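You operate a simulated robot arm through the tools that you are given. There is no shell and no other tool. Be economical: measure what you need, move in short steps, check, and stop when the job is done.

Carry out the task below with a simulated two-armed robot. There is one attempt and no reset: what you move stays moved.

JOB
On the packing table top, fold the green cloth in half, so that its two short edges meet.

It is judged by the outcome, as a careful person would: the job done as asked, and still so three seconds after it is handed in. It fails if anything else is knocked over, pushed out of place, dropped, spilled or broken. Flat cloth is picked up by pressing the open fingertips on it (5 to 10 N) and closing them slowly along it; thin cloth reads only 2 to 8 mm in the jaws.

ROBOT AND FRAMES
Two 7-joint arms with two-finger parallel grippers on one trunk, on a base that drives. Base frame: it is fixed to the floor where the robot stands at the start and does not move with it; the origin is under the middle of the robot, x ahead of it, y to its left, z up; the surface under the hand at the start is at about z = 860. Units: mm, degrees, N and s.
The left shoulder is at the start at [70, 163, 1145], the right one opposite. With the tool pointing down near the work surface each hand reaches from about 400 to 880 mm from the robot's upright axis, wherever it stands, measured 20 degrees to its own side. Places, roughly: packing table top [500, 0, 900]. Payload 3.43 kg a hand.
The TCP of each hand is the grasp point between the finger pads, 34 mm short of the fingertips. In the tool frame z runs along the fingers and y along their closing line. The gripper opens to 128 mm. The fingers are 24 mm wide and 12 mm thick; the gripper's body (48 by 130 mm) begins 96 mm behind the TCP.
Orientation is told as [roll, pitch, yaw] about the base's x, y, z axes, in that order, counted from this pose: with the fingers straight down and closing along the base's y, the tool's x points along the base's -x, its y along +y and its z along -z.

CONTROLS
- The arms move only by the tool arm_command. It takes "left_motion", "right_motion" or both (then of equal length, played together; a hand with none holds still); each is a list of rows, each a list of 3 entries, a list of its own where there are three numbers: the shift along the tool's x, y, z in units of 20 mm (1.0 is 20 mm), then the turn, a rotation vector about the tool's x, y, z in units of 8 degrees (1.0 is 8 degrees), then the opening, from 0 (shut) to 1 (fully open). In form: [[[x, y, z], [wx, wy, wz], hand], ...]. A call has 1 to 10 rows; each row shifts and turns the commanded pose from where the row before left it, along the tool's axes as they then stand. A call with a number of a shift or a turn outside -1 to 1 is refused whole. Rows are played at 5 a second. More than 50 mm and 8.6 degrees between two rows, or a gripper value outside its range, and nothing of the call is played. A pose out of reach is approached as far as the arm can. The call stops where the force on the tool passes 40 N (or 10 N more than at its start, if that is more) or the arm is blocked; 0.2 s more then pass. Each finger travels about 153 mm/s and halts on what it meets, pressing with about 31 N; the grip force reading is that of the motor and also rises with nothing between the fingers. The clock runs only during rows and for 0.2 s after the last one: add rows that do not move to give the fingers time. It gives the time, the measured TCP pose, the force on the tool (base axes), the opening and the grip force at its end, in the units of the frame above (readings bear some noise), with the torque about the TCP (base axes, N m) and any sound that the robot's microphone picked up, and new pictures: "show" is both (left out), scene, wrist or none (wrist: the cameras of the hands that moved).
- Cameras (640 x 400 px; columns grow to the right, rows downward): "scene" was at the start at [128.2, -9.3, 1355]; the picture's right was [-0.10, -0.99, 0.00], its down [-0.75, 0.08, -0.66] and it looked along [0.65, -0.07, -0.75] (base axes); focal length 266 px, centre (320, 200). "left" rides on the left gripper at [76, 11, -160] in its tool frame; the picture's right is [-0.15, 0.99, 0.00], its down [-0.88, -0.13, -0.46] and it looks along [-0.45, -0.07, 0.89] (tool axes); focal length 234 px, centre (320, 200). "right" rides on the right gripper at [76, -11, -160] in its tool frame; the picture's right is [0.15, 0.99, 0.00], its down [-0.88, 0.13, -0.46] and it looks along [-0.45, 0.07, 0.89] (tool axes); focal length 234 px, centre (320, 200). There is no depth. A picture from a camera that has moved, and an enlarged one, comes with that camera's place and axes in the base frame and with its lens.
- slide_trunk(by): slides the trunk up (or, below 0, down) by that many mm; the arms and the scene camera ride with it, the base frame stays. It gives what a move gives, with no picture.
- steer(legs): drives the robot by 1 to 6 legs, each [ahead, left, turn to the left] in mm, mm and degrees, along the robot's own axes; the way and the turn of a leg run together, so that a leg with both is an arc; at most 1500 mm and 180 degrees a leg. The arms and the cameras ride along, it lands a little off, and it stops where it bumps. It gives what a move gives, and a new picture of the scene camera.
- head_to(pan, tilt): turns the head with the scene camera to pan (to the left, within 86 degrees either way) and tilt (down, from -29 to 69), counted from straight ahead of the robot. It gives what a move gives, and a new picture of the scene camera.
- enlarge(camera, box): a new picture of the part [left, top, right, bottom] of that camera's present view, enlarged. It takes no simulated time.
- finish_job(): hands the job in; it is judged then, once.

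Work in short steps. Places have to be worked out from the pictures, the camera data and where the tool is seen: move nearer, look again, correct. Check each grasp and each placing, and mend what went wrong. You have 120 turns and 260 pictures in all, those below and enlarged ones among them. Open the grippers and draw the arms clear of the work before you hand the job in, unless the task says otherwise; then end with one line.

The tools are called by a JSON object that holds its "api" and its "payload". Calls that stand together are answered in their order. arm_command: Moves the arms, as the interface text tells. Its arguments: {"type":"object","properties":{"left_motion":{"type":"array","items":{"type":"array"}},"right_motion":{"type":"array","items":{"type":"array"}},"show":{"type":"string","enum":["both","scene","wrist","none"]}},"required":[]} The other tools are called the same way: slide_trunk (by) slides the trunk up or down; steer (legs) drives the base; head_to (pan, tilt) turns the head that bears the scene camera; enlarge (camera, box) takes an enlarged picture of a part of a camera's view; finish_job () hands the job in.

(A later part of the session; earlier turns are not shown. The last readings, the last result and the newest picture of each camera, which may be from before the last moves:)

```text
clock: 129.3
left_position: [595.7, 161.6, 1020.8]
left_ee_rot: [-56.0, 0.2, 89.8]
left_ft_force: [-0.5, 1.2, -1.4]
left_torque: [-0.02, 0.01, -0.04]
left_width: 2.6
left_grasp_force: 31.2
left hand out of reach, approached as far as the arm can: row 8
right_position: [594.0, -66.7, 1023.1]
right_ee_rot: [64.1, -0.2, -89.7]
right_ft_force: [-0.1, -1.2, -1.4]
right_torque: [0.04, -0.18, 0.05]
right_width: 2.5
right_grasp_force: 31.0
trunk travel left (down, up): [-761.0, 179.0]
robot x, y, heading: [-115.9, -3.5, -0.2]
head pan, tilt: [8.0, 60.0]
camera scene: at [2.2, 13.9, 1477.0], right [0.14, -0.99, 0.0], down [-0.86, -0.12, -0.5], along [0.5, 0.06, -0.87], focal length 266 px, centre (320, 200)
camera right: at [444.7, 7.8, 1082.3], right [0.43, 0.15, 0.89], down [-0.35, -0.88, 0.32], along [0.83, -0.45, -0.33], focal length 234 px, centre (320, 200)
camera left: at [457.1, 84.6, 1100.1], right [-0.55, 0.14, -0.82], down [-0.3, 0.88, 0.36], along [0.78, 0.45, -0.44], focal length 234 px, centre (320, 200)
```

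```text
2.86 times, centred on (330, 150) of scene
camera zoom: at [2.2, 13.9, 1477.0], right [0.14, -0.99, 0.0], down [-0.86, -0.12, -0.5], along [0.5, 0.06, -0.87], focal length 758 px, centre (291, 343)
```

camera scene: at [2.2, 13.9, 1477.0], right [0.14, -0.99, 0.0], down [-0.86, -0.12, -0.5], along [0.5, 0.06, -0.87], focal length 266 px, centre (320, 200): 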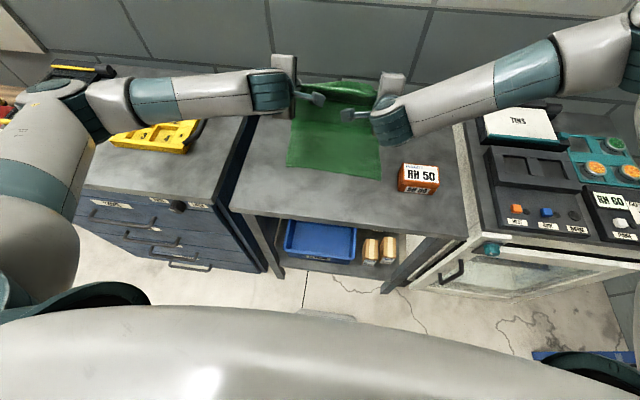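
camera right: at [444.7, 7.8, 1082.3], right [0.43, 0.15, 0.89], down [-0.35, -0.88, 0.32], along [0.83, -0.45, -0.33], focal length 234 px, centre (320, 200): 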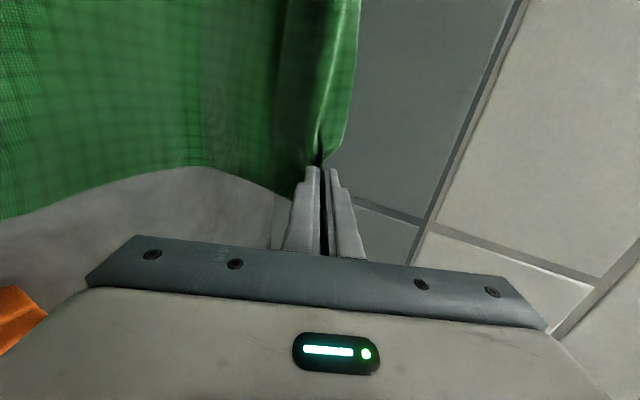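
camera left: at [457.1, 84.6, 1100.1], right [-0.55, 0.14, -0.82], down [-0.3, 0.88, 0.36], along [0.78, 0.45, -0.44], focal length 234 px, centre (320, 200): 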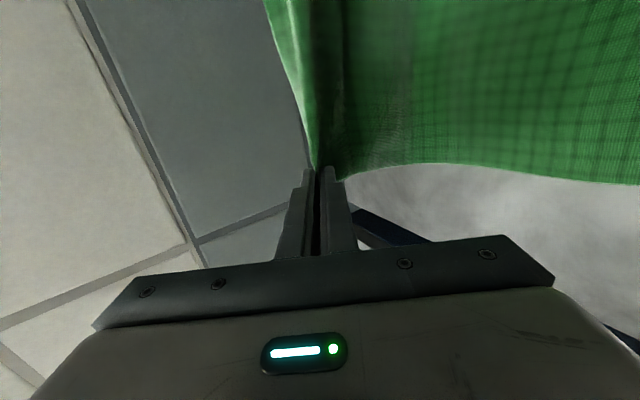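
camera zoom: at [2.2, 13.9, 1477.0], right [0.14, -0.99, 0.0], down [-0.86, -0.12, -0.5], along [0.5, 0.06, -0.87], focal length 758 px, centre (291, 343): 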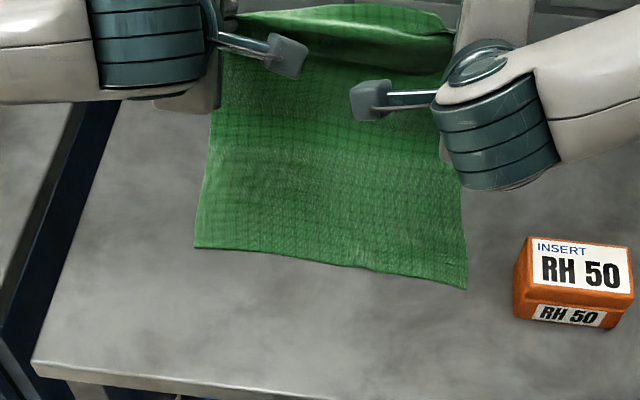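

Left reached 56° of tilt. I match the right to 56°, lower with the trunk by 35 mm, and drive back 100 mm to bring the edge over, keeping the arc tight.

{"api": "arm_command", "payload": {"right_motion": [[[0, 0, 0], [1, 0, 0], 0], [[0, 0, 0], [0, 0, 0], 0]], "show": "none"}}

{"api": "slide_trunk", "payload": {"by": -35}}

{"api": "steer", "payload": {"legs": [[-100, 0, 0]]}}

{"api": "enlarge", "payload": {"camera": "scene", "box": [230, 80, 430, 220]}}

```text
clock: 129.9
left_position: [594.8, 159.6, 1020.3]
left_ee_rot: [-55.9, 0.0, 89.8]
left_ft_force: [0.1, -0.8, -1.0]
left_torque: [-0.01, 0.04, 0.0]
left_width: 2.4
left_grasp_force: 31.0
right_position: [592.5, -71.6, 1020.7]
right_ee_rot: [56.0, -0.1, -89.8]
right_ft_force: [-0.5, 0.8, 0.1]
right_torque: [0.0, 0.02, -0.02]
right_width: 2.5
right_grasp_force: 30.7
trunk travel left (down, up): [-761.0, 179.0]
robot x, y, heading: [-112.8, -0.9, -0.3]
head pan, tilt: [8.0, 60.0]
```

```text
clock: 130.7
left_position: [597.0, 156.5, 985.8]
left_ee_rot: [-55.9, -0.1, 89.8]
left_ft_force: [0.0, 0.2, 0.0]
left_torque: [0.03, 0.05, 0.02]
left_width: 2.6
left_grasp_force: 31.1
right_position: [593.2, -72.4, 985.4]
right_ee_rot: [56.1, -0.1, -89.9]
right_ft_force: [-0.1, 0.8, -0.1]
right_torque: [0.0, 0.04, 0.0]
right_width: 2.4
right_grasp_force: 31.0
trunk travel left (down, up): [-726.0, 214.0]
robot x, y, heading: [-114.7, -0.2, -0.3]
head pan, tilt: [8.0, 60.0]
```

```text
clock: 131.8
left_position: [496.1, 156.9, 985.6]
left_ee_rot: [-55.9, 0.0, 89.7]
left_ft_force: [0.0, -0.4, 0.1]
left_torque: [-0.01, -0.01, -0.02]
left_width: 2.2
left_grasp_force: 31.6
right_position: [494.3, -74.2, 986.1]
right_ee_rot: [56.1, 0.0, -89.9]
right_ft_force: [0.8, -0.3, -0.1]
right_torque: [0.02, -0.03, -0.01]
right_width: 2.5
right_grasp_force: 31.0
trunk travel left (down, up): [-726.0, 214.0]
robot x, y, heading: [-214.4, -3.6, -0.2]
head pan, tilt: [8.0, 60.0]
camera scene: at [-97.0, 7.9, 1441.9], right [0.14, -0.99, 0.0], down [-0.86, -0.12, -0.5], along [0.5, 0.07, -0.87], focal length 266 px, centre (320, 200)
```

scene: 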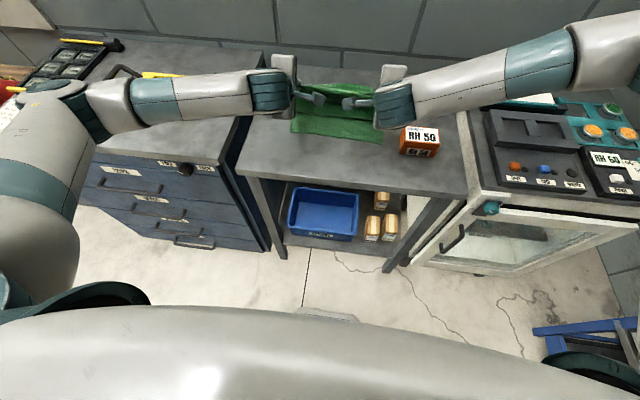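

```text
2.86 times, centred on (330, 150) of scene
camera zoom: at [-97.0, 7.9, 1441.9], right [0.14, -0.99, 0.0], down [-0.86, -0.12, -0.5], along [0.5, 0.07, -0.87], focal length 758 px, centre (291, 343)
```

zoom: 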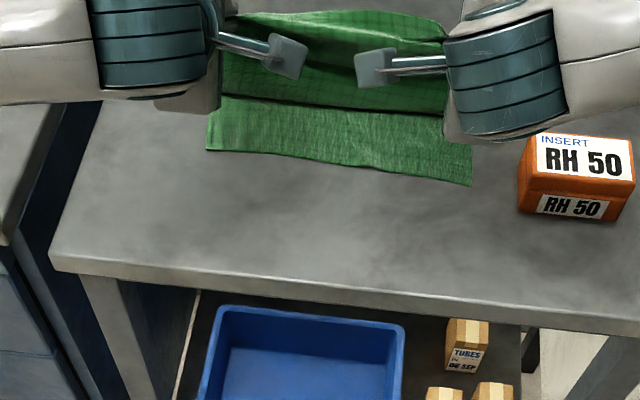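

Near edge unchanged at x≈454 (left), 441 (right). I lower the held edge to just above it (tips at x≈479/466).

{"api": "arm_command", "payload": {"left_motion": [[[0, 0.8, 0.085], [0, 0, 0], 0], [[0, 0.8, 0.085], [0, 0, 0], 0], [[0, 0.8, 0.085], [0, 0, 0], 0], [[0, 0.8, 0.085], [0, 0, 0], 0], [[0, 0.8, 0.085], [0, 0, 0], 0], [[0, 0.8, 0.085], [0, 0, 0], 0], [[0, 0, 0], [0, 0, 0], 0]], "right_motion": [[[0, -0.85, 0.01], [0, 0, 0], 0], [[0, -0.85, 0.01], [0, 0, 0], 0], [[0, -0.85, 0.01], [0, 0, 0], 0], [[0, -0.85, 0.01], [0, 0, 0], 0], [[0, -0.85, 0.01], [0, 0, 0], 0], [[0, -0.85, 0.01], [0, 0, 0], 0], [[0, 0, 0], [0, 0, 0], 0]]}}

{"api": "enlarge", "payload": {"camera": "right", "box": [180, 0, 460, 200]}}

{"api": "enlarge", "payload": {"camera": "left", "box": [180, 0, 460, 200]}}

```text
clock: 133.4
left_position: [462.9, 153.2, 925.8]
left_ee_rot: [-55.5, -0.3, 90.1]
left_ft_force: [0.5, 0.1, -0.5]
left_torque: [-0.02, 0.04, 0.04]
left_width: 2.4
left_grasp_force: 31.1
left hand out of reach, approached as far as the arm can: row 5, 6
right_position: [438.3, -72.9, 900.0]
right_ee_rot: [56.0, -0.1, -89.9]
right_ft_force: [1.0, 0.1, 0.2]
right_torque: [-0.02, 0.01, 0.02]
right_width: 2.5
right_grasp_force: 30.9
trunk travel left (down, up): [-726.0, 214.0]
robot x, y, heading: [-215.1, -0.3, -0.3]
head pan, tilt: [8.0, 60.0]
camera scene: at [-97.0, 6.8, 1442.0], right [0.13, -0.99, 0.0], down [-0.86, -0.12, -0.5], along [0.5, 0.07, -0.87], focal length 266 px, centre (320, 200)
camera right: at [299.0, 1.7, 980.8], right [0.55, 0.15, 0.82], down [-0.3, -0.88, 0.36], along [0.78, -0.45, -0.44], focal length 234 px, centre (320, 200)
camera left: at [325.4, 74.4, 1005.6], right [-0.56, 0.15, -0.81], down [-0.3, 0.88, 0.37], along [0.77, 0.45, -0.45], focal length 234 px, centre (320, 200)
```

scene: 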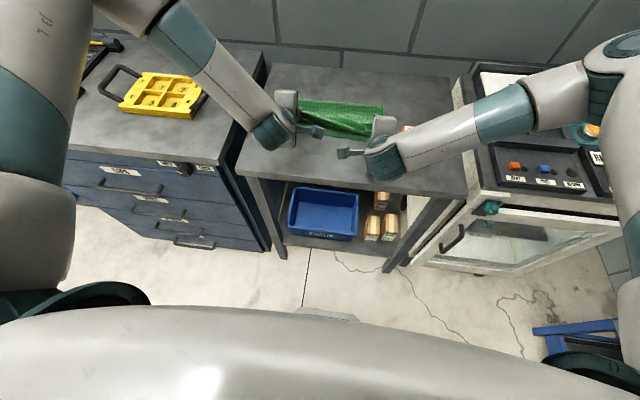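
right: 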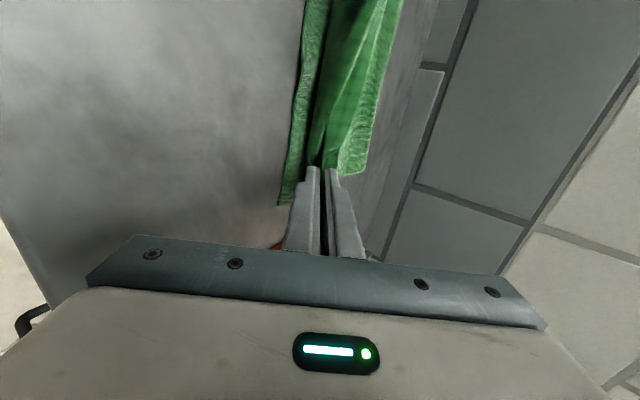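
left: 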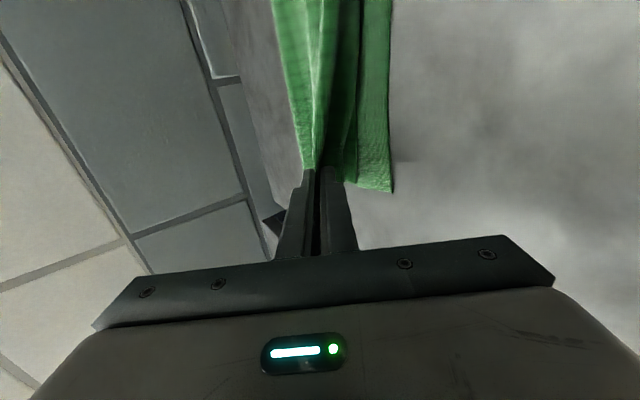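

```text
2.00 times, centred on (320, 100) of right
camera zoom: at [299.0, 1.7, 980.8], right [0.55, 0.15, 0.82], down [-0.3, -0.88, 0.36], along [0.78, -0.45, -0.44], focal length 468 px, centre (320, 400)
```

zoom: 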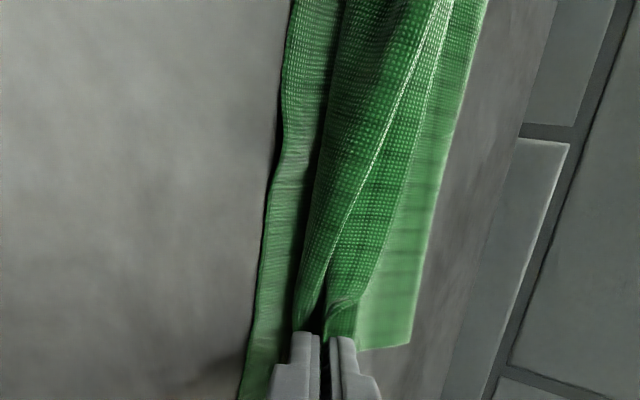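

```text
2.00 times, centred on (320, 100) of left
camera zoom: at [325.4, 74.4, 1005.6], right [-0.56, 0.15, -0.81], down [-0.3, 0.88, 0.37], along [0.77, 0.45, -0.45], focal length 468 px, centre (320, 400)
```

zoom: 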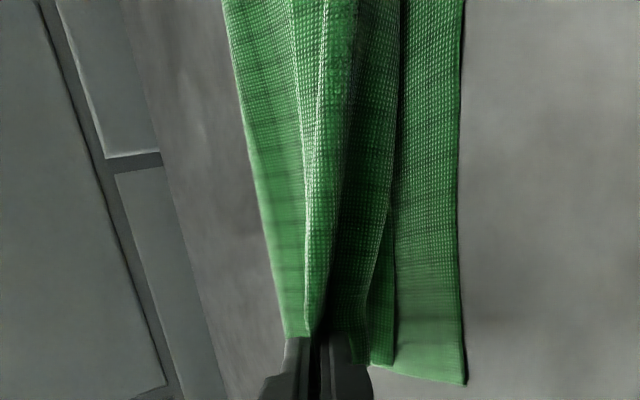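

The left arm is at its limit at z=926, so I raise the right by 22 mm and lower both with the trunk instead.

{"api": "arm_command", "payload": {"right_motion": [[[0, 0.9, -0.6], [0, 0, 0], 0], [[0, 0, 0], [0, 0, 0], 0]], "show": "none"}}

{"api": "slide_trunk", "payload": {"by": -24}}

```text
clock: 134.0
left_position: [464.3, 154.0, 925.4]
left_ee_rot: [-55.5, -0.4, 90.1]
left_ft_force: [-0.2, 0.6, -0.3]
left_torque: [-0.01, 0.03, 0.01]
left_width: 2.5
left_grasp_force: 31.3
right_position: [438.0, -73.7, 920.3]
right_ee_rot: [56.0, -0.1, -90.0]
right_ft_force: [-0.2, 0.3, 0.0]
right_torque: [0.04, -0.02, -0.04]
right_width: 2.7
right_grasp_force: 31.3
trunk travel left (down, up): [-726.0, 214.0]
robot x, y, heading: [-214.9, 0.9, -0.1]
head pan, tilt: [8.0, 60.0]
```

```text
clock: 134.7
left_position: [462.9, 154.1, 901.5]
left_ee_rot: [-55.6, -0.3, 90.1]
left_ft_force: [0.2, 0.3, 0.5]
left_torque: [0.03, 0.04, 0.0]
left_width: 2.5
left_grasp_force: 30.7
right_position: [436.7, -73.4, 897.7]
right_ee_rot: [56.1, -0.2, -89.9]
right_ft_force: [0.1, -1.6, -0.1]
right_torque: [0.05, -0.02, 0.01]
right_width: 2.6
right_grasp_force: 31.6
trunk travel left (down, up): [-702.0, 238.0]
robot x, y, heading: [-216.4, -0.3, -0.4]
head pan, tilt: [8.0, 60.0]
```

Both tips hover about 20 mm above the bottom layer. I open the jaws slightly and withdraw straight back 50 mm so the upper finger draws the edge out toward me.

{"api": "arm_command", "payload": {"left_motion": [[[0, 0, 0], [0, 0, 0], 0.04], [[0, 0, 0], [0, 0, 0], 0.08], [[0, 0, 0], [0, 0, 0], 0.1]], "right_motion": [[[0, 0, 0], [0, 0, 0], 0.04], [[0, 0, 0], [0, 0, 0], 0.08], [[0, 0, 0], [0, 0, 0], 0.1]], "show": "none"}}

{"api": "steer", "payload": {"legs": [[-50, 0, 0]]}}

{"api": "enlarge", "payload": {"camera": "scene", "box": [250, 60, 430, 170]}}

{"api": "enlarge", "payload": {"camera": "right", "box": [180, 0, 460, 200]}}

{"api": "enlarge", "payload": {"camera": "left", "box": [180, 0, 460, 200]}}

```text
clock: 135.5
left_position: [463.6, 154.0, 900.8]
left_ee_rot: [-55.5, -0.3, 90.1]
left_ft_force: [1.0, 0.3, 1.1]
left_torque: [0.0, 0.0, -0.02]
left_width: 12.9
left_grasp_force: 0.0
right_position: [437.3, -73.1, 897.7]
right_ee_rot: [56.1, -0.2, -90.0]
right_ft_force: [0.7, -0.1, -0.4]
right_torque: [0.02, 0.0, -0.01]
right_width: 12.9
right_grasp_force: 0.0
trunk travel left (down, up): [-702.0, 238.0]
robot x, y, heading: [-210.9, -1.5, -0.2]
head pan, tilt: [8.0, 60.0]
```

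```text
clock: 136.5
left_position: [414.6, 154.4, 899.5]
left_ee_rot: [-55.5, -0.2, 90.1]
left_ft_force: [0.0, 1.1, -0.5]
left_torque: [0.04, 0.05, 0.02]
left_width: 13.0
left_grasp_force: 0.1
right_position: [388.2, -73.1, 895.4]
right_ee_rot: [56.0, -0.1, -89.9]
right_ft_force: [0.4, -0.1, -0.4]
right_torque: [0.01, -0.03, -0.02]
right_width: 12.9
right_grasp_force: 0.5
trunk travel left (down, up): [-702.0, 238.0]
robot x, y, heading: [-263.6, -1.3, -0.5]
head pan, tilt: [8.0, 60.0]
camera scene: at [-145.9, 8.2, 1417.9], right [0.14, -0.99, 0.0], down [-0.86, -0.12, -0.5], along [0.49, 0.07, -0.87], focal length 266 px, centre (320, 200)
```

scene: 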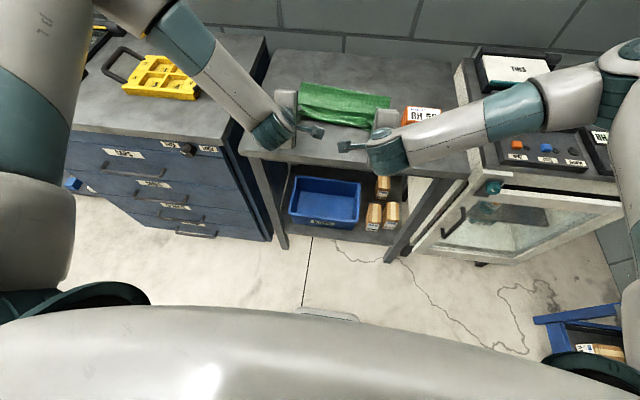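

```text
3.56 times, centred on (340, 115) of scene
camera zoom: at [-145.9, 8.2, 1417.9], right [0.14, -0.99, 0.0], down [-0.86, -0.12, -0.5], along [0.49, 0.07, -0.87], focal length 944 px, centre (249, 502)
```

zoom: 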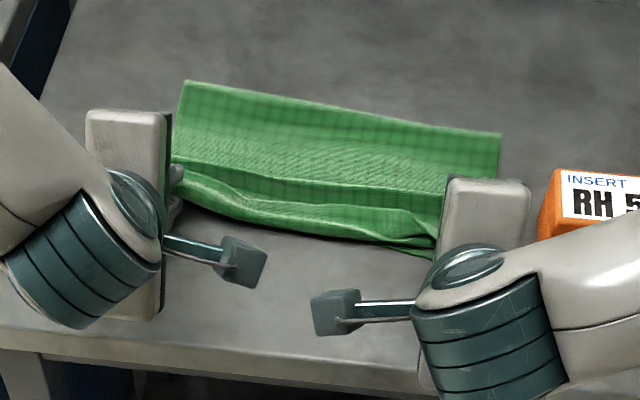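

```text
2.00 times, centred on (320, 100) of right
camera zoom: at [249.5, 2.6, 976.6], right [0.55, 0.15, 0.82], down [-0.3, -0.88, 0.36], along [0.78, -0.45, -0.44], focal length 468 px, centre (320, 400)
```

zoom: 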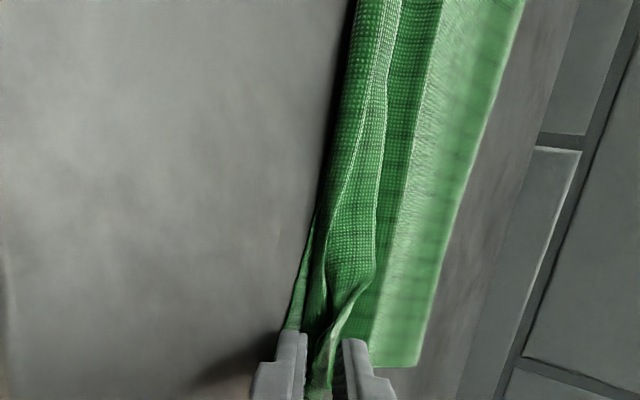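

```text
2.00 times, centred on (320, 100) of left
camera zoom: at [276.4, 75.8, 981.2], right [-0.56, 0.15, -0.81], down [-0.3, 0.88, 0.37], along [0.77, 0.45, -0.45], focal length 468 px, centre (320, 400)
```

zoom: 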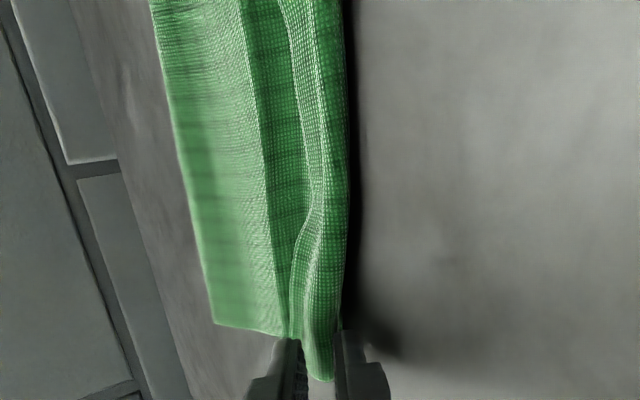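

The edge has been drawn toward me over the near edge. I raise 8 mm, open wider and back off further.

{"api": "slide_trunk", "payload": {"by": 8}}

{"api": "arm_command", "payload": {"left_motion": [[[0, 0, 0], [0, 0, 0], 0.15], [[0, 0, 0], [0, 0, 0], 0.22], [[0, 0, 0], [0, 0, 0], 0.3], [[0, 0, 0], [0, 0, 0], 0.3]], "right_motion": [[[0, 0, 0], [0, 0, 0], 0.15], [[0, 0, 0], [0, 0, 0], 0.22], [[0, 0, 0], [0, 0, 0], 0.3], [[0, 0, 0], [0, 0, 0], 0.3]], "show": "none"}}

{"api": "steer", "payload": {"legs": [[-70, 0, 0]]}}

{"api": "enlarge", "payload": {"camera": "scene", "box": [250, 40, 430, 150]}}

{"api": "enlarge", "payload": {"camera": "right", "box": [220, 0, 500, 200]}}

{"api": "enlarge", "payload": {"camera": "left", "box": [140, 0, 420, 200]}}

```text
clock: 137.0
left_position: [413.1, 155.3, 908.4]
left_ee_rot: [-55.5, -0.3, 90.0]
left_ft_force: [-0.2, -0.4, 0.1]
left_torque: [-0.01, -0.03, -0.02]
left_width: 12.8
left_grasp_force: 0.0
right_position: [386.5, -73.2, 905.0]
right_ee_rot: [56.1, -0.1, -89.9]
right_ft_force: [-0.3, 0.4, 0.0]
right_torque: [0.01, -0.03, -0.01]
right_width: 12.8
right_grasp_force: 0.1
trunk travel left (down, up): [-710.0, 230.0]
robot x, y, heading: [-263.5, 4.7, -0.2]
head pan, tilt: [8.0, 60.0]
```

```text
clock: 138.0
left_position: [415.2, 154.2, 910.4]
left_ee_rot: [-55.4, -0.3, 90.1]
left_ft_force: [0.7, 0.4, -0.3]
left_torque: [0.01, -0.02, -0.01]
left_width: 38.5
left_grasp_force: 0.1
right_position: [387.2, -72.6, 905.2]
right_ee_rot: [56.0, -0.1, -89.8]
right_ft_force: [0.3, -0.5, 0.7]
right_torque: [-0.01, -0.01, 0.01]
right_width: 38.5
right_grasp_force: 0.0
trunk travel left (down, up): [-710.0, 230.0]
robot x, y, heading: [-261.9, 1.2, -0.3]
head pan, tilt: [8.0, 60.0]
```

```text
clock: 139.1
left_position: [342.5, 154.7, 911.0]
left_ee_rot: [-55.5, -0.2, 90.1]
left_ft_force: [-0.4, -0.3, 0.2]
left_torque: [-0.02, 0.01, -0.01]
left_width: 38.2
left_grasp_force: 0.1
right_position: [316.9, -74.5, 906.1]
right_ee_rot: [56.1, -0.2, -90.0]
right_ft_force: [0.0, 0.3, 0.0]
right_torque: [0.03, -0.02, 0.06]
right_width: 38.3
right_grasp_force: 0.3
trunk travel left (down, up): [-710.0, 230.0]
robot x, y, heading: [-334.2, 0.5, -0.3]
head pan, tilt: [8.0, 60.0]
camera scene: at [-218.0, 8.5, 1426.1], right [0.14, -0.99, 0.0], down [-0.86, -0.12, -0.5], along [0.5, 0.07, -0.87], focal length 266 px, centre (320, 200)
```

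scene: 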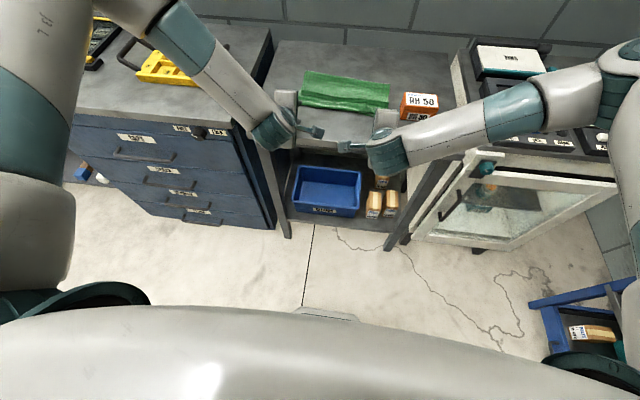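

```text
3.56 times, centred on (340, 95) of scene
camera zoom: at [-218.0, 8.5, 1426.1], right [0.14, -0.99, 0.0], down [-0.86, -0.12, -0.5], along [0.5, 0.07, -0.87], focal length 944 px, centre (249, 573)
```

zoom: 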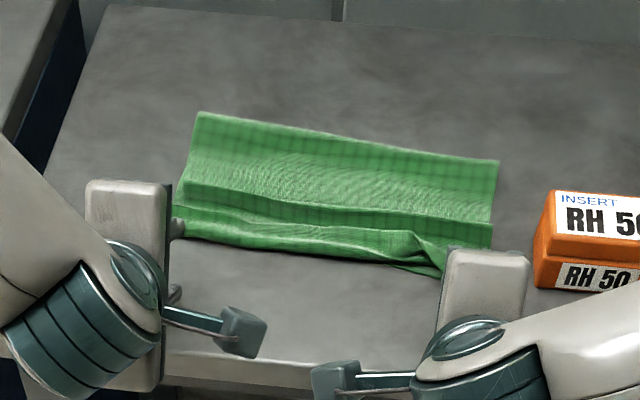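

```text
2.00 times, centred on (360, 100) of right
camera zoom: at [178.2, 2.5, 985.0], right [0.55, 0.15, 0.82], down [-0.31, -0.88, 0.36], along [0.78, -0.45, -0.44], focal length 468 px, centre (240, 400)
```

zoom: 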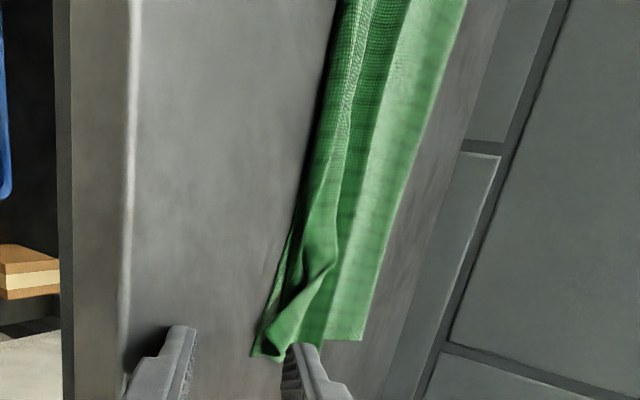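

```text
2.00 times, centred on (280, 100) of left
camera zoom: at [205.1, 76.0, 990.1], right [-0.56, 0.15, -0.82], down [-0.3, 0.88, 0.37], along [0.77, 0.45, -0.45], focal length 468 px, centre (400, 400)
```

zoom: 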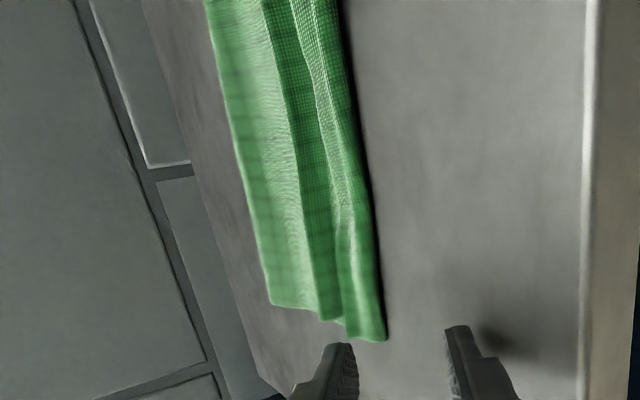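

Hands are clear now. I raise the trunk, straighten the hands, and inspect from above.

{"api": "slide_trunk", "payload": {"by": 100}}

{"api": "arm_command", "payload": {"left_motion": [[[0, 0, 0], [-1, 0, 0], 0.3], [[0, 0, 0], [-1, 0, 0], 0.3], [[0, 0, 0], [-1, 0, 0], 0.3], [[0, 0, 0], [-1, 0, 0], 0.3], [[0, 0, 0], [-1, 0, 0], 0.3], [[0, 0, 0], [-1, 0, 0], 0.3], [[0, 0, 0], [-0.94, 0, 0], 0.3]], "right_motion": [[[0, 0, 0], [1, 0, 0], 0.3], [[0, 0, 0], [1, 0, 0], 0.3], [[0, 0, 0], [1, 0, 0], 0.3], [[0, 0, 0], [1, 0, 0], 0.3], [[0, 0, 0], [1, 0, 0], 0.3], [[0, 0, 0], [1, 0, 0], 0.3], [[0, 0, 0], [1, 0, 0], 0.3]], "show": "none"}}

{"api": "steer", "payload": {"legs": [[130, 0, 0]]}}

{"api": "enlarge", "payload": {"camera": "right", "box": [200, 0, 520, 200]}}

{"api": "enlarge", "payload": {"camera": "left", "box": [120, 0, 440, 200]}}

{"api": "enlarge", "payload": {"camera": "scene", "box": [240, 90, 420, 200]}}

```text
clock: 140.4
left_position: [343.7, 152.7, 1008.7]
left_ee_rot: [-55.5, -0.4, 90.0]
left_ft_force: [0.2, -0.5, 0.7]
left_torque: [-0.01, 0.0, -0.01]
left_width: 38.4
left_grasp_force: 0.0
right_position: [318.4, -73.2, 1004.0]
right_ee_rot: [56.0, -0.2, -90.0]
right_ft_force: [-0.8, -0.2, 0.6]
right_torque: [0.02, 0.02, 0.01]
right_width: 38.4
right_grasp_force: 0.1
trunk travel left (down, up): [-810.0, 130.0]
robot x, y, heading: [-332.5, 3.1, -0.2]
head pan, tilt: [8.0, 60.0]
```

```text
clock: 142.0
left_position: [345.8, 154.3, 1008.3]
left_ee_rot: [0.2, -0.3, 90.1]
left_ft_force: [0.1, 0.0, -0.2]
left_torque: [-0.05, 0.04, -0.04]
left_width: 38.4
left_grasp_force: 0.0
right_position: [318.8, -72.2, 1003.6]
right_ee_rot: [-0.2, 0.0, -89.8]
right_ft_force: [-0.3, -0.2, 0.5]
right_torque: [-0.02, 0.01, 0.01]
right_width: 38.5
right_grasp_force: 0.2
trunk travel left (down, up): [-810.0, 130.0]
robot x, y, heading: [-331.5, 0.8, 0.0]
head pan, tilt: [8.0, 60.0]
```

```text
clock: 143.2
left_position: [469.5, 151.1, 1011.2]
left_ee_rot: [-0.2, -0.3, 90.0]
left_ft_force: [-0.2, 1.0, -0.7]
left_torque: [-0.02, -0.01, 0.03]
left_width: 38.3
left_grasp_force: 0.0
right_position: [444.1, -75.0, 1004.3]
right_ee_rot: [-0.1, -0.1, -90.2]
right_ft_force: [0.7, 0.3, 0.0]
right_torque: [0.01, 0.01, -0.01]
right_width: 38.4
right_grasp_force: 0.1
trunk travel left (down, up): [-810.0, 130.0]
robot x, y, heading: [-203.6, -0.5, -0.7]
head pan, tilt: [8.0, 60.0]
camera scene: at [-90.5, 7.4, 1526.2], right [0.13, -0.99, 0.0], down [-0.86, -0.12, -0.5], along [0.5, 0.07, -0.87], focal length 266 px, centre (320, 200)
```

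scene: 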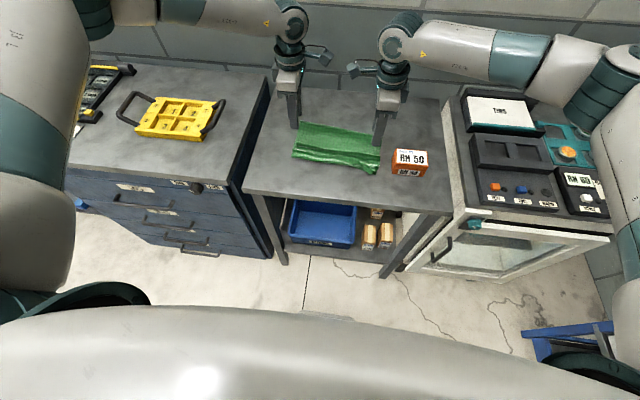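

```text
2.00 times, centred on (360, 100) of right
camera zoom: at [432.7, 0.8, 1164.9], right [0.99, 0.14, 0.0], down [0.13, -0.88, 0.46], along [0.07, -0.45, -0.89], focal length 468 px, centre (240, 400)
```

zoom: 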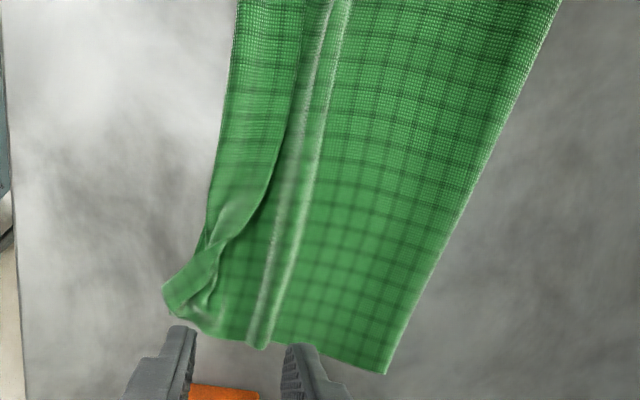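

```text
2.00 times, centred on (280, 100) of left
camera zoom: at [458.9, 73.2, 1169.3], right [-0.99, 0.15, 0.0], down [0.13, 0.88, 0.46], along [0.07, 0.46, -0.89], focal length 468 px, centre (400, 400)
```

zoom: 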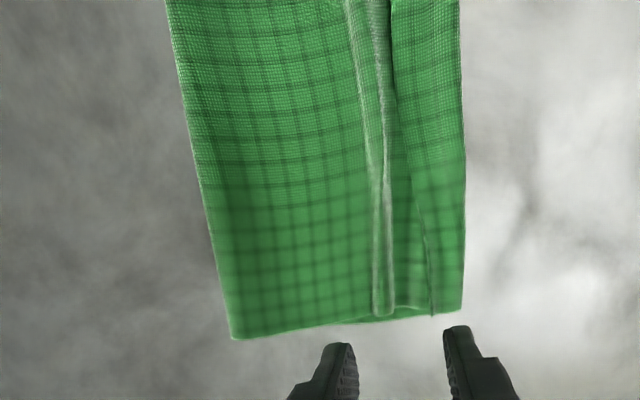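

```text
3.56 times, centred on (330, 145) of scene
camera zoom: at [-90.5, 7.4, 1526.2], right [0.13, -0.99, 0.0], down [-0.86, -0.12, -0.5], along [0.5, 0.07, -0.87], focal length 944 px, centre (284, 396)
```

zoom: 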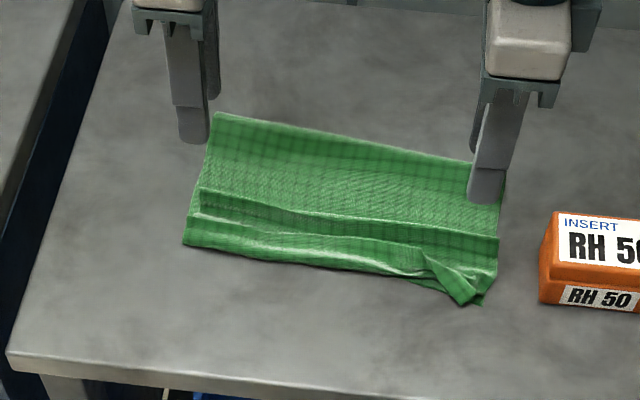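

The fold exists but the top edge is still messy (a pleat plus a turned-back hem). I'll redo it once more with a better release: the edge let go from some height while leaning toward me, so it falls flat. First I pinch the standing pleat (x≈465 right, 481 left) and lift.

{"api": "arm_command", "payload": {"left_motion": [[[0.3, -0.55, 1], [0, 0, 0], 0.26], [[0, 0, 1], [0, 0, 0], 0.26], [[0, 0, 1], [0, 0, 0], 0.26], [[0, 0, 1], [0, 0, 0], 0.26], [[0, 0, 1], [0, 0, 0], 0.26], [[0, 0, 0.55], [0, 0, 0], 0.26], [[0, 0, 0], [0, 0, 0], 0.26]], "right_motion": [[[0, 1, 1], [0, 0, 0], 0.26], [[0, 0.05, 1], [0, 0, 0], 0.26], [[0, 0, 1], [0, 0, 0], 0.26], [[0, 0, 1], [0, 0, 0], 0.26], [[0, 0, 1], [0, 0, 0], 0.26], [[0, 0, 0.15], [0, 0, 0], 0.26], [[0, 0, 0], [0, 0, 0], 0.26]], "show": "wrist"}}

```text
clock: 144.8
left_position: [483.6, 146.9, 897.1]
left_ee_rot: [0.0, -0.2, 90.0]
left_ft_force: [0.0, -0.4, 0.5]
left_torque: [0.01, 0.0, 0.0]
left_width: 33.2
left_grasp_force: 0.1
right_position: [464.9, -75.2, 900.0]
right_ee_rot: [0.0, -0.1, -90.1]
right_ft_force: [-1.1, 0.3, 0.3]
right_torque: [0.01, -0.01, 0.01]
right_width: 33.4
right_grasp_force: 0.0
trunk travel left (down, up): [-810.0, 130.0]
robot x, y, heading: [-208.9, -0.7, -0.7]
head pan, tilt: [8.0, 60.0]
camera right: at [454.0, 0.7, 1059.8], right [0.99, 0.14, 0.0], down [0.13, -0.88, 0.46], along [0.07, -0.45, -0.89], focal length 234 px, centre (320, 200)
camera left: at [471.5, 67.2, 1056.2], right [-0.99, 0.15, 0.0], down [0.13, 0.88, 0.46], along [0.07, 0.46, -0.89], focal length 234 px, centre (320, 200)
```

right: 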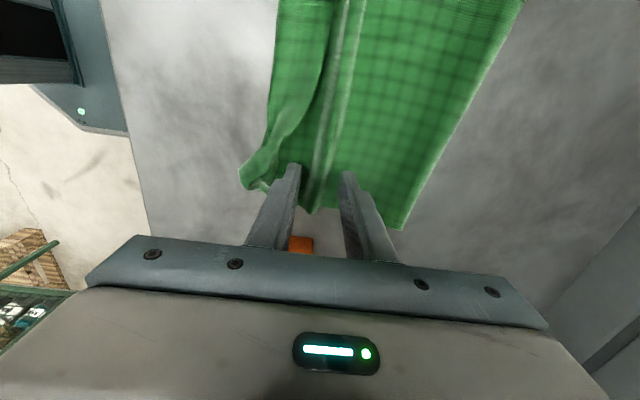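
left: 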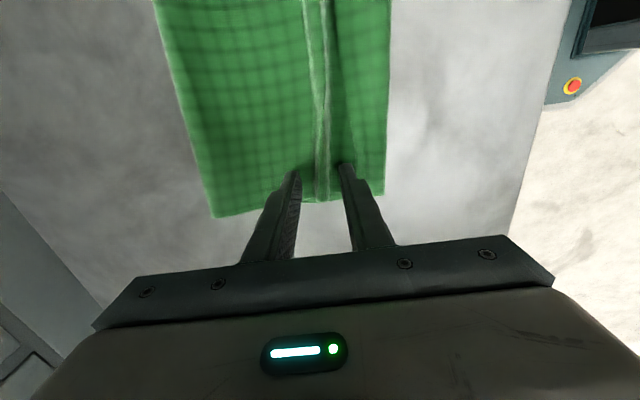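

Both jaws straddle the pleat. I close, lift, carry forward (arms plus a base drive), and lower at x≈680.

{"api": "arm_command", "payload": {"left_motion": [[[0, 0, 0], [0, 0, 0], 0.18], [[0, 0, 0], [0, 0, 0], 0.1], [[0, 0, 0], [0, 0, 0], 0.03], [[0, 0, 0], [0, 0, 0], 0], [[0, 0, 0], [0, 0, 0], 0], [[0, -0.4, -1], [0, 0, 0], 0], [[0, -0.4, -1], [0, 0, 0], 0], [[0, -0.4, -1], [0, 0, 0], 0], [[0, -0.4, -1], [0, 0, 0], 0]], "right_motion": [[[0, 0, 0], [0, 0, 0], 0.18], [[0, 0, 0], [0, 0, 0], 0.1], [[0, 0, 0], [0, 0, 0], 0.03], [[0, 0, 0], [0, 0, 0], 0], [[0, 0, 0], [0, 0, 0], 0], [[0, 0.6, -1], [0, 0, 0], 0], [[0, 0.6, -1], [0, 0, 0], 0], [[0, 0.6, -1], [0, 0, 0], 0], [[0, 0.6, -1], [0, 0, 0], 0]], "show": "none"}}

{"api": "arm_command", "payload": {"left_motion": [[[0, -1, -0.4], [0, 0, 0], 0], [[0, -1, -0.4], [0, 0, 0], 0], [[0, -1, -0.3], [0, 0, 0], 0], [[0, -1, 0], [0, 0, 0], 0], [[0, -1, 0], [0, 0, 0], 0]], "right_motion": [[[0, 1, -0.4], [0, 0, 0], 0], [[0, 1, -0.4], [0, 0, 0], 0], [[0, 1, -0.3], [0, 0, 0], 0], [[0, 1, 0], [0, 0, 0], 0], [[0, 1, 0], [0, 0, 0], 0]], "show": "none"}}

{"api": "steer", "payload": {"legs": [[90, 0, 0.5]]}}

{"api": "arm_command", "payload": {"left_motion": [[[0, 0, 1], [0, 0, 0], 0], [[0, 0, 1], [0, 0, 0], 0], [[0, 0, 1], [0, 0, 0], 0], [[0, 0, 1], [0, 0, 0], 0], [[0, 0, 0], [0, 0, 0], 0]], "right_motion": [[[0, 0, 1], [0, 0, 0], 0], [[0, 0, 1], [0, 0, 0], 0], [[0, 0, 1], [0, 0, 0], 0], [[0, 0, 1], [0, 0, 0], 0], [[0, 0, 0], [0, 0, 0], 0]], "show": "wrist"}}

```text
clock: 146.8
left_position: [516.1, 145.4, 978.4]
left_ee_rot: [0.0, -0.3, 90.0]
left_ft_force: [-0.2, 0.4, 0.7]
left_torque: [-0.01, -0.04, 0.0]
left_width: 2.5
left_grasp_force: 30.7
right_position: [513.5, -75.4, 981.7]
right_ee_rot: [0.0, -0.1, -90.1]
right_ft_force: [-0.1, 0.1, 0.1]
right_torque: [-0.03, 0.02, 0.0]
right_width: 2.1
right_grasp_force: 30.8
trunk travel left (down, up): [-810.0, 130.0]
robot x, y, heading: [-205.1, 2.8, -0.6]
head pan, tilt: [8.0, 60.0]
```

```text
clock: 148.1
left_position: [613.2, 146.6, 999.5]
left_ee_rot: [0.0, -0.2, 90.0]
left_ft_force: [0.3, -0.5, -0.4]
left_torque: [-0.02, -0.04, -0.02]
left_width: 2.8
left_grasp_force: 30.7
right_position: [607.2, -77.9, 1002.4]
right_ee_rot: [0.0, -0.1, -90.0]
right_ft_force: [-0.6, -0.3, 0.2]
right_torque: [-0.01, 0.0, -0.01]
right_width: 2.0
right_grasp_force: 30.5
right hand out of reach, approached as far as the arm can: row 5
trunk travel left (down, up): [-810.0, 130.0]
robot x, y, heading: [-203.6, 0.6, -0.4]
head pan, tilt: [8.0, 60.0]
```

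```text
clock: 149.2
left_position: [699.5, 152.5, 1001.4]
left_ee_rot: [-0.1, -0.3, 90.4]
left_ft_force: [0.3, -0.2, 0.4]
left_torque: [0.05, 0.0, 0.01]
left_width: 2.5
left_grasp_force: 30.9
right_position: [695.0, -72.6, 1003.0]
right_ee_rot: [0.2, -0.1, -89.6]
right_ft_force: [0.3, -0.5, 0.1]
right_torque: [0.05, 0.01, -0.03]
right_width: 2.2
right_grasp_force: 31.5
trunk travel left (down, up): [-810.0, 130.0]
robot x, y, heading: [-116.8, 2.3, 0.2]
head pan, tilt: [8.0, 60.0]
camera scene: at [-1.5, 8.1, 1526.3], right [0.14, -0.99, 0.0], down [-0.86, -0.12, -0.5], along [0.5, 0.07, -0.87], focal length 266 px, centre (320, 200)
```

scene: 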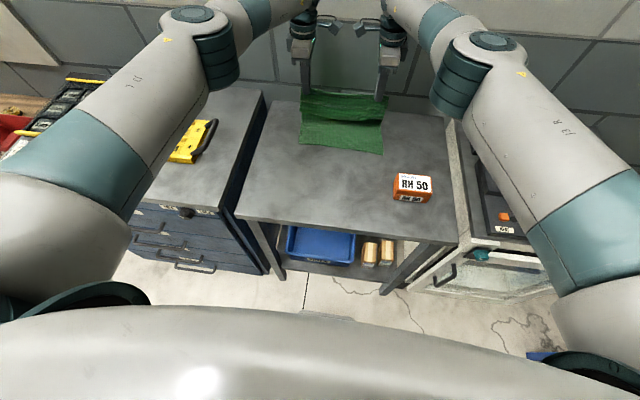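

```text
clock: 150.3
left_position: [694.5, 152.9, 919.4]
left_ee_rot: [0.2, -0.3, 90.4]
left_ft_force: [0.5, -0.2, -0.8]
left_torque: [0.01, 0.03, 0.02]
left_width: 2.3
left_grasp_force: 30.9
left hand out of reach, approached as far as the arm can: row 4
right_position: [684.4, -74.2, 922.0]
right_ee_rot: [0.0, -0.1, -89.6]
right_ft_force: [-0.7, 0.5, 0.8]
right_torque: [0.01, 0.01, -0.04]
right_width: 2.1
right_grasp_force: 30.6
right hand out of reach, approached as far as the arm can: row 2, 3
trunk travel left (down, up): [-810.0, 130.0]
robot x, y, heading: [-114.0, -1.8, -0.0]
head pan, tilt: [8.0, 60.0]
camera right: at [672.9, 1.9, 1082.1], right [0.99, 0.15, 0.0], down [0.14, -0.88, 0.46], along [0.07, -0.45, -0.89], focal length 234 px, centre (320, 200)
camera left: at [683.8, 73.3, 1079.1], right [-0.99, 0.14, 0.0], down [0.13, 0.88, 0.46], along [0.06, 0.46, -0.89], focal length 234 px, centre (320, 200)
```

right: 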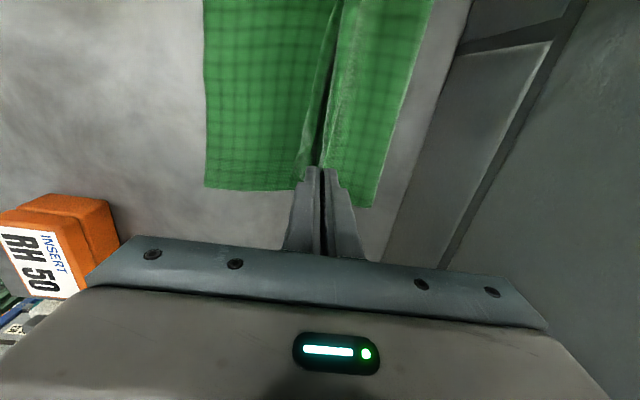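
left: 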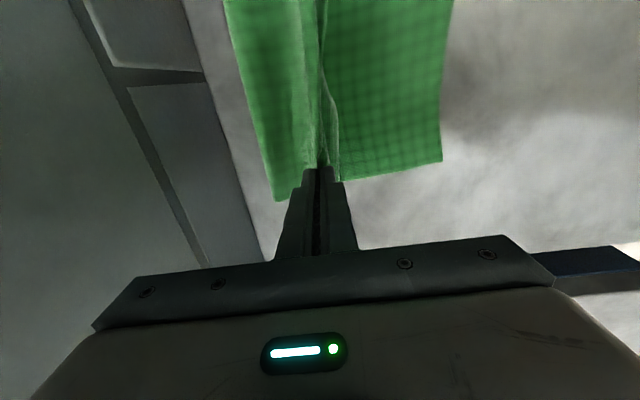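

The whole folded cloth seems to have been carried along (now x≈570–750). I lift it and bring it back away from the wall to see what is held.

{"api": "arm_command", "payload": {"left_motion": [[[0, 0.5, -1], [0, 0, 0], 0], [[0, 0.5, -1], [0, 0, 0], 0], [[0, 0.5, -1], [0, 0, 0], 0], [[0, 0.5, -1], [0, 0, 0], 0], [[0, 0.5, -1], [0, 0, 0], 0], [[0, 0.5, -1], [0, 0, 0], 0], [[0, 0.5, -1], [0, 0, 0], 0], [[0, 0.5, -1], [0, 0, 0], 0], [[0, 0.5, -1], [0, 0, 0], 0], [[0, 0.5, -1], [0, 0, 0], 0]], "right_motion": [[[0, -0.5, -1], [0, 0, 0], 0], [[0, -0.5, -1], [0, 0, 0], 0], [[0, -0.5, -1], [0, 0, 0], 0], [[0, -0.5, -1], [0, 0, 0], 0], [[0, -0.5, -1], [0, 0, 0], 0], [[0, -0.5, -1], [0, 0, 0], 0], [[0, -0.5, -1], [0, 0, 0], 0], [[0, -0.5, -1], [0, 0, 0], 0], [[0, -0.5, -1], [0, 0, 0], 0], [[0, -0.5, -1], [0, 0, 0], 0]], "show": "both"}}

```text
clock: 152.6
left_position: [709.9, 132.5, 1106.8]
left_ee_rot: [0.2, -0.1, 90.2]
left_ft_force: [-18.8, -27.0, 2.2]
left_torque: [-0.81, 0.55, -0.24]
left_width: 2.8
left_grasp_force: 31.0
left hand out of reach, approached as far as the arm can: row 1, 2, 3, 4, 5, 6, 7, 8, 9, 10
right_position: [585.9, -71.9, 1122.7]
right_ee_rot: [0.2, 0.2, -89.6]
right_ft_force: [18.4, 27.1, -1.7]
right_torque: [0.72, -0.55, -0.27]
right_width: 2.4
right_grasp_force: 31.3
trunk travel left (down, up): [-810.0, 130.0]
robot x, y, heading: [-118.7, 0.8, 0.1]
head pan, tilt: [8.0, 60.0]
camera scene: at [-0.8, 7.8, 1526.0], right [0.14, -0.99, 0.0], down [-0.86, -0.12, -0.5], along [0.5, 0.07, -0.87], focal length 266 px, centre (320, 200)
camera right: at [573.7, 2.5, 1283.5], right [0.99, 0.15, 0.01], down [0.13, -0.88, 0.45], along [0.07, -0.45, -0.89], focal length 234 px, centre (320, 200)
camera left: at [699.8, 54.7, 1266.5], right [-0.99, 0.14, 0.0], down [0.13, 0.88, 0.46], along [0.06, 0.45, -0.89], focal length 234 px, centre (320, 200)
```

scene: 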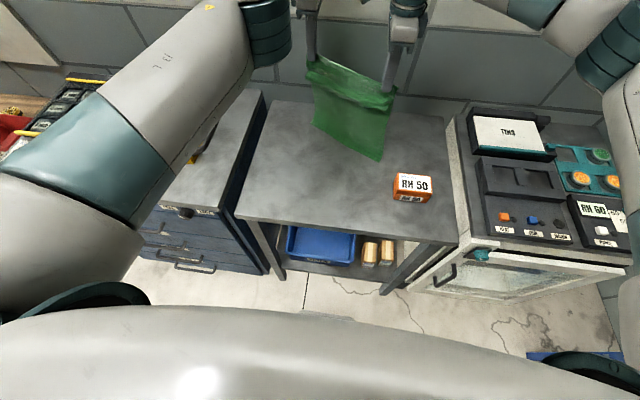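
right: 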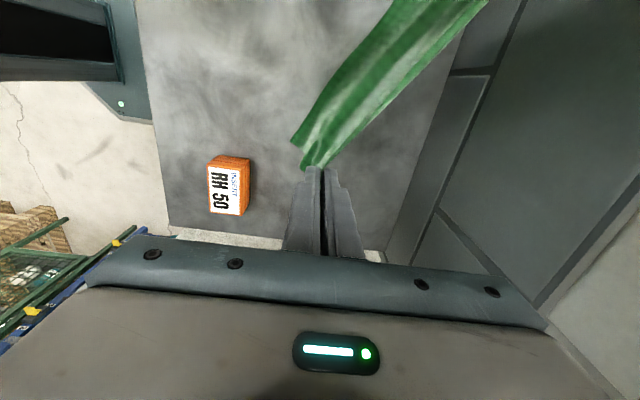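
left: 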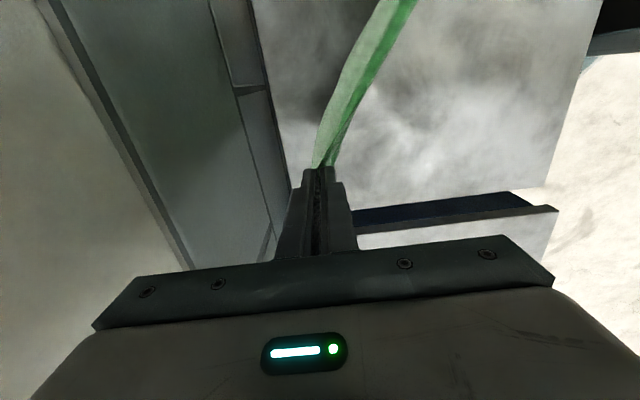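

The left arm lagged at its limit and the cloth is being stretched, so I bring the right hand forward to relax it at once.

{"api": "arm_command", "payload": {"right_motion": [[[0, 1, 0], [0, 0, 0], 0], [[0, 1, 0], [0, 0, 0], 0], [[0, 1, 0], [0, 0, 0], 0], [[0, 1, 0], [0, 0, 0], 0], [[0, 0.5, 0], [0, 0, 0], 0]], "show": "none"}}

{"api": "arm_command", "payload": {"left_motion": [[[0, 0.5, 0], [0, 0, 0], 0], [[0, 0.5, 0], [0, 0, 0], 0], [[0, 0.5, 0], [0, 0, 0], 0]], "show": "none"}}

```text
clock: 153.8
left_position: [711.1, 136.3, 1106.2]
left_ee_rot: [0.1, -0.5, 90.4]
left_ft_force: [0.2, -0.7, -0.1]
left_torque: [0.03, 0.0, -0.01]
left_width: 2.4
left_grasp_force: 31.2
right_position: [677.6, -73.1, 1122.5]
right_ee_rot: [0.0, -0.2, -89.6]
right_ft_force: [-0.3, -0.4, -0.8]
right_torque: [0.02, 0.03, -0.02]
right_width: 2.1
right_grasp_force: 31.2
trunk travel left (down, up): [-810.0, 130.0]
robot x, y, heading: [-115.2, -2.9, -0.4]
head pan, tilt: [8.0, 60.0]
```

```text
clock: 154.6
left_position: [711.8, 136.7, 1106.5]
left_ee_rot: [0.1, -0.3, 90.4]
left_ft_force: [-0.2, 0.9, 0.3]
left_torque: [-0.01, 0.03, 0.02]
left_width: 2.6
left_grasp_force: 31.2
left hand out of reach, approached as far as the arm can: row 1, 2, 3
right_position: [677.3, -73.7, 1123.2]
right_ee_rot: [0.0, -0.1, -89.6]
right_ft_force: [0.4, -0.1, 0.2]
right_torque: [0.01, -0.02, -0.02]
right_width: 2.2
right_grasp_force: 31.1
trunk travel left (down, up): [-810.0, 130.0]
robot x, y, heading: [-114.3, -4.8, -0.0]
head pan, tilt: [8.0, 60.0]
```

Tension is gone. I drive back 230 mm with the cloth hanging free, then try to free the left arm with a small yaw and sideways move.

{"api": "steer", "payload": {"legs": [[-230, 0, 0]]}}

{"api": "arm_command", "payload": {"left_motion": [[[-0.5, 0, 0], [0, 0, 0.5], 0], [[-0.5, 0, 0], [0, 0, 0.5], 0], [[0, 0.5, 0], [0, 0, 0], 0], [[0, 0.5, 0], [0, 0, 0], 0]], "show": "none"}}

```text
clock: 156.3
left_position: [483.8, 135.7, 1104.5]
left_ee_rot: [0.2, -0.3, 90.4]
left_ft_force: [-0.4, -0.8, -0.4]
left_torque: [0.03, 0.04, 0.02]
left_width: 2.6
left_grasp_force: 31.3
right_position: [448.3, -73.8, 1121.1]
right_ee_rot: [0.0, -0.2, -89.7]
right_ft_force: [0.3, 0.8, -0.2]
right_torque: [-0.01, 0.01, 0.0]
right_width: 2.1
right_grasp_force: 31.1
trunk travel left (down, up): [-810.0, 130.0]
robot x, y, heading: [-345.9, 3.8, -0.1]
head pan, tilt: [8.0, 60.0]
camera scene: at [-226.7, 7.6, 1525.7], right [0.14, -0.99, 0.0], down [-0.86, -0.12, -0.5], along [0.49, 0.07, -0.87], focal length 266 px, centre (320, 200)
```

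scene: 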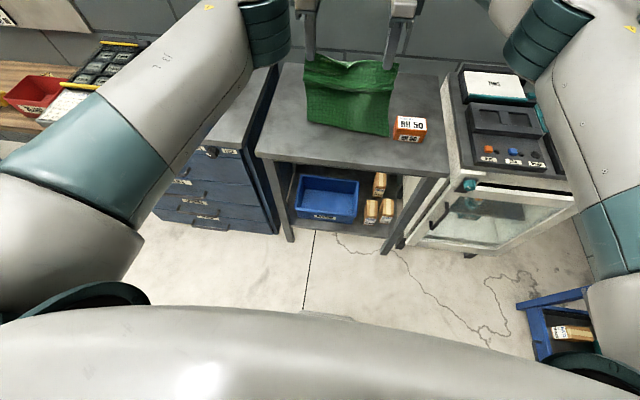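

```text
clock: 157.3
left_position: [485.4, 155.0, 1106.3]
left_ee_rot: [0.5, -0.2, 82.3]
left_ft_force: [-0.4, -3.6, 0.5]
left_torque: [-0.12, 0.05, 0.05]
left_width: 2.5
left_grasp_force: 30.8
left hand out of reach, approached as far as the arm can: row 3, 4
right_position: [446.3, -74.6, 1121.9]
right_ee_rot: [-0.1, -0.1, -89.7]
right_ft_force: [1.1, 3.7, 0.3]
right_torque: [0.09, 0.0, 0.01]
right_width: 2.0
right_grasp_force: 31.4
trunk travel left (down, up): [-810.0, 130.0]
robot x, y, heading: [-343.1, -0.6, -0.0]
head pan, tilt: [8.0, 60.0]
```

Let me look at how the cloth hangs.

{"api": "enlarge", "payload": {"camera": "scene", "box": [270, 20, 450, 150]}}

```text
3.08 times, centred on (360, 85) of scene
camera zoom: at [-227.8, 7.7, 1525.9], right [0.14, -0.99, 0.0], down [-0.86, -0.12, -0.5], along [0.49, 0.07, -0.87], focal length 817 px, centre (197, 554)
```

zoom: 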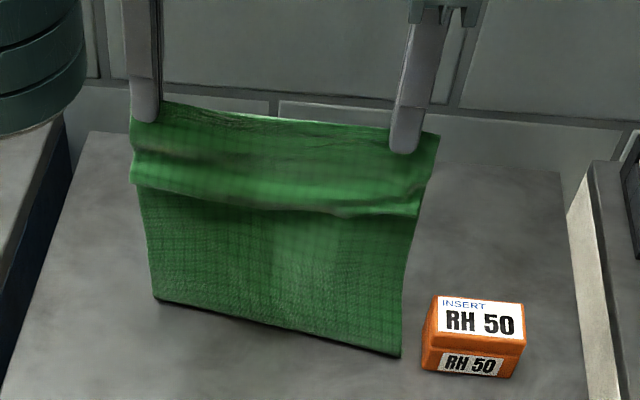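

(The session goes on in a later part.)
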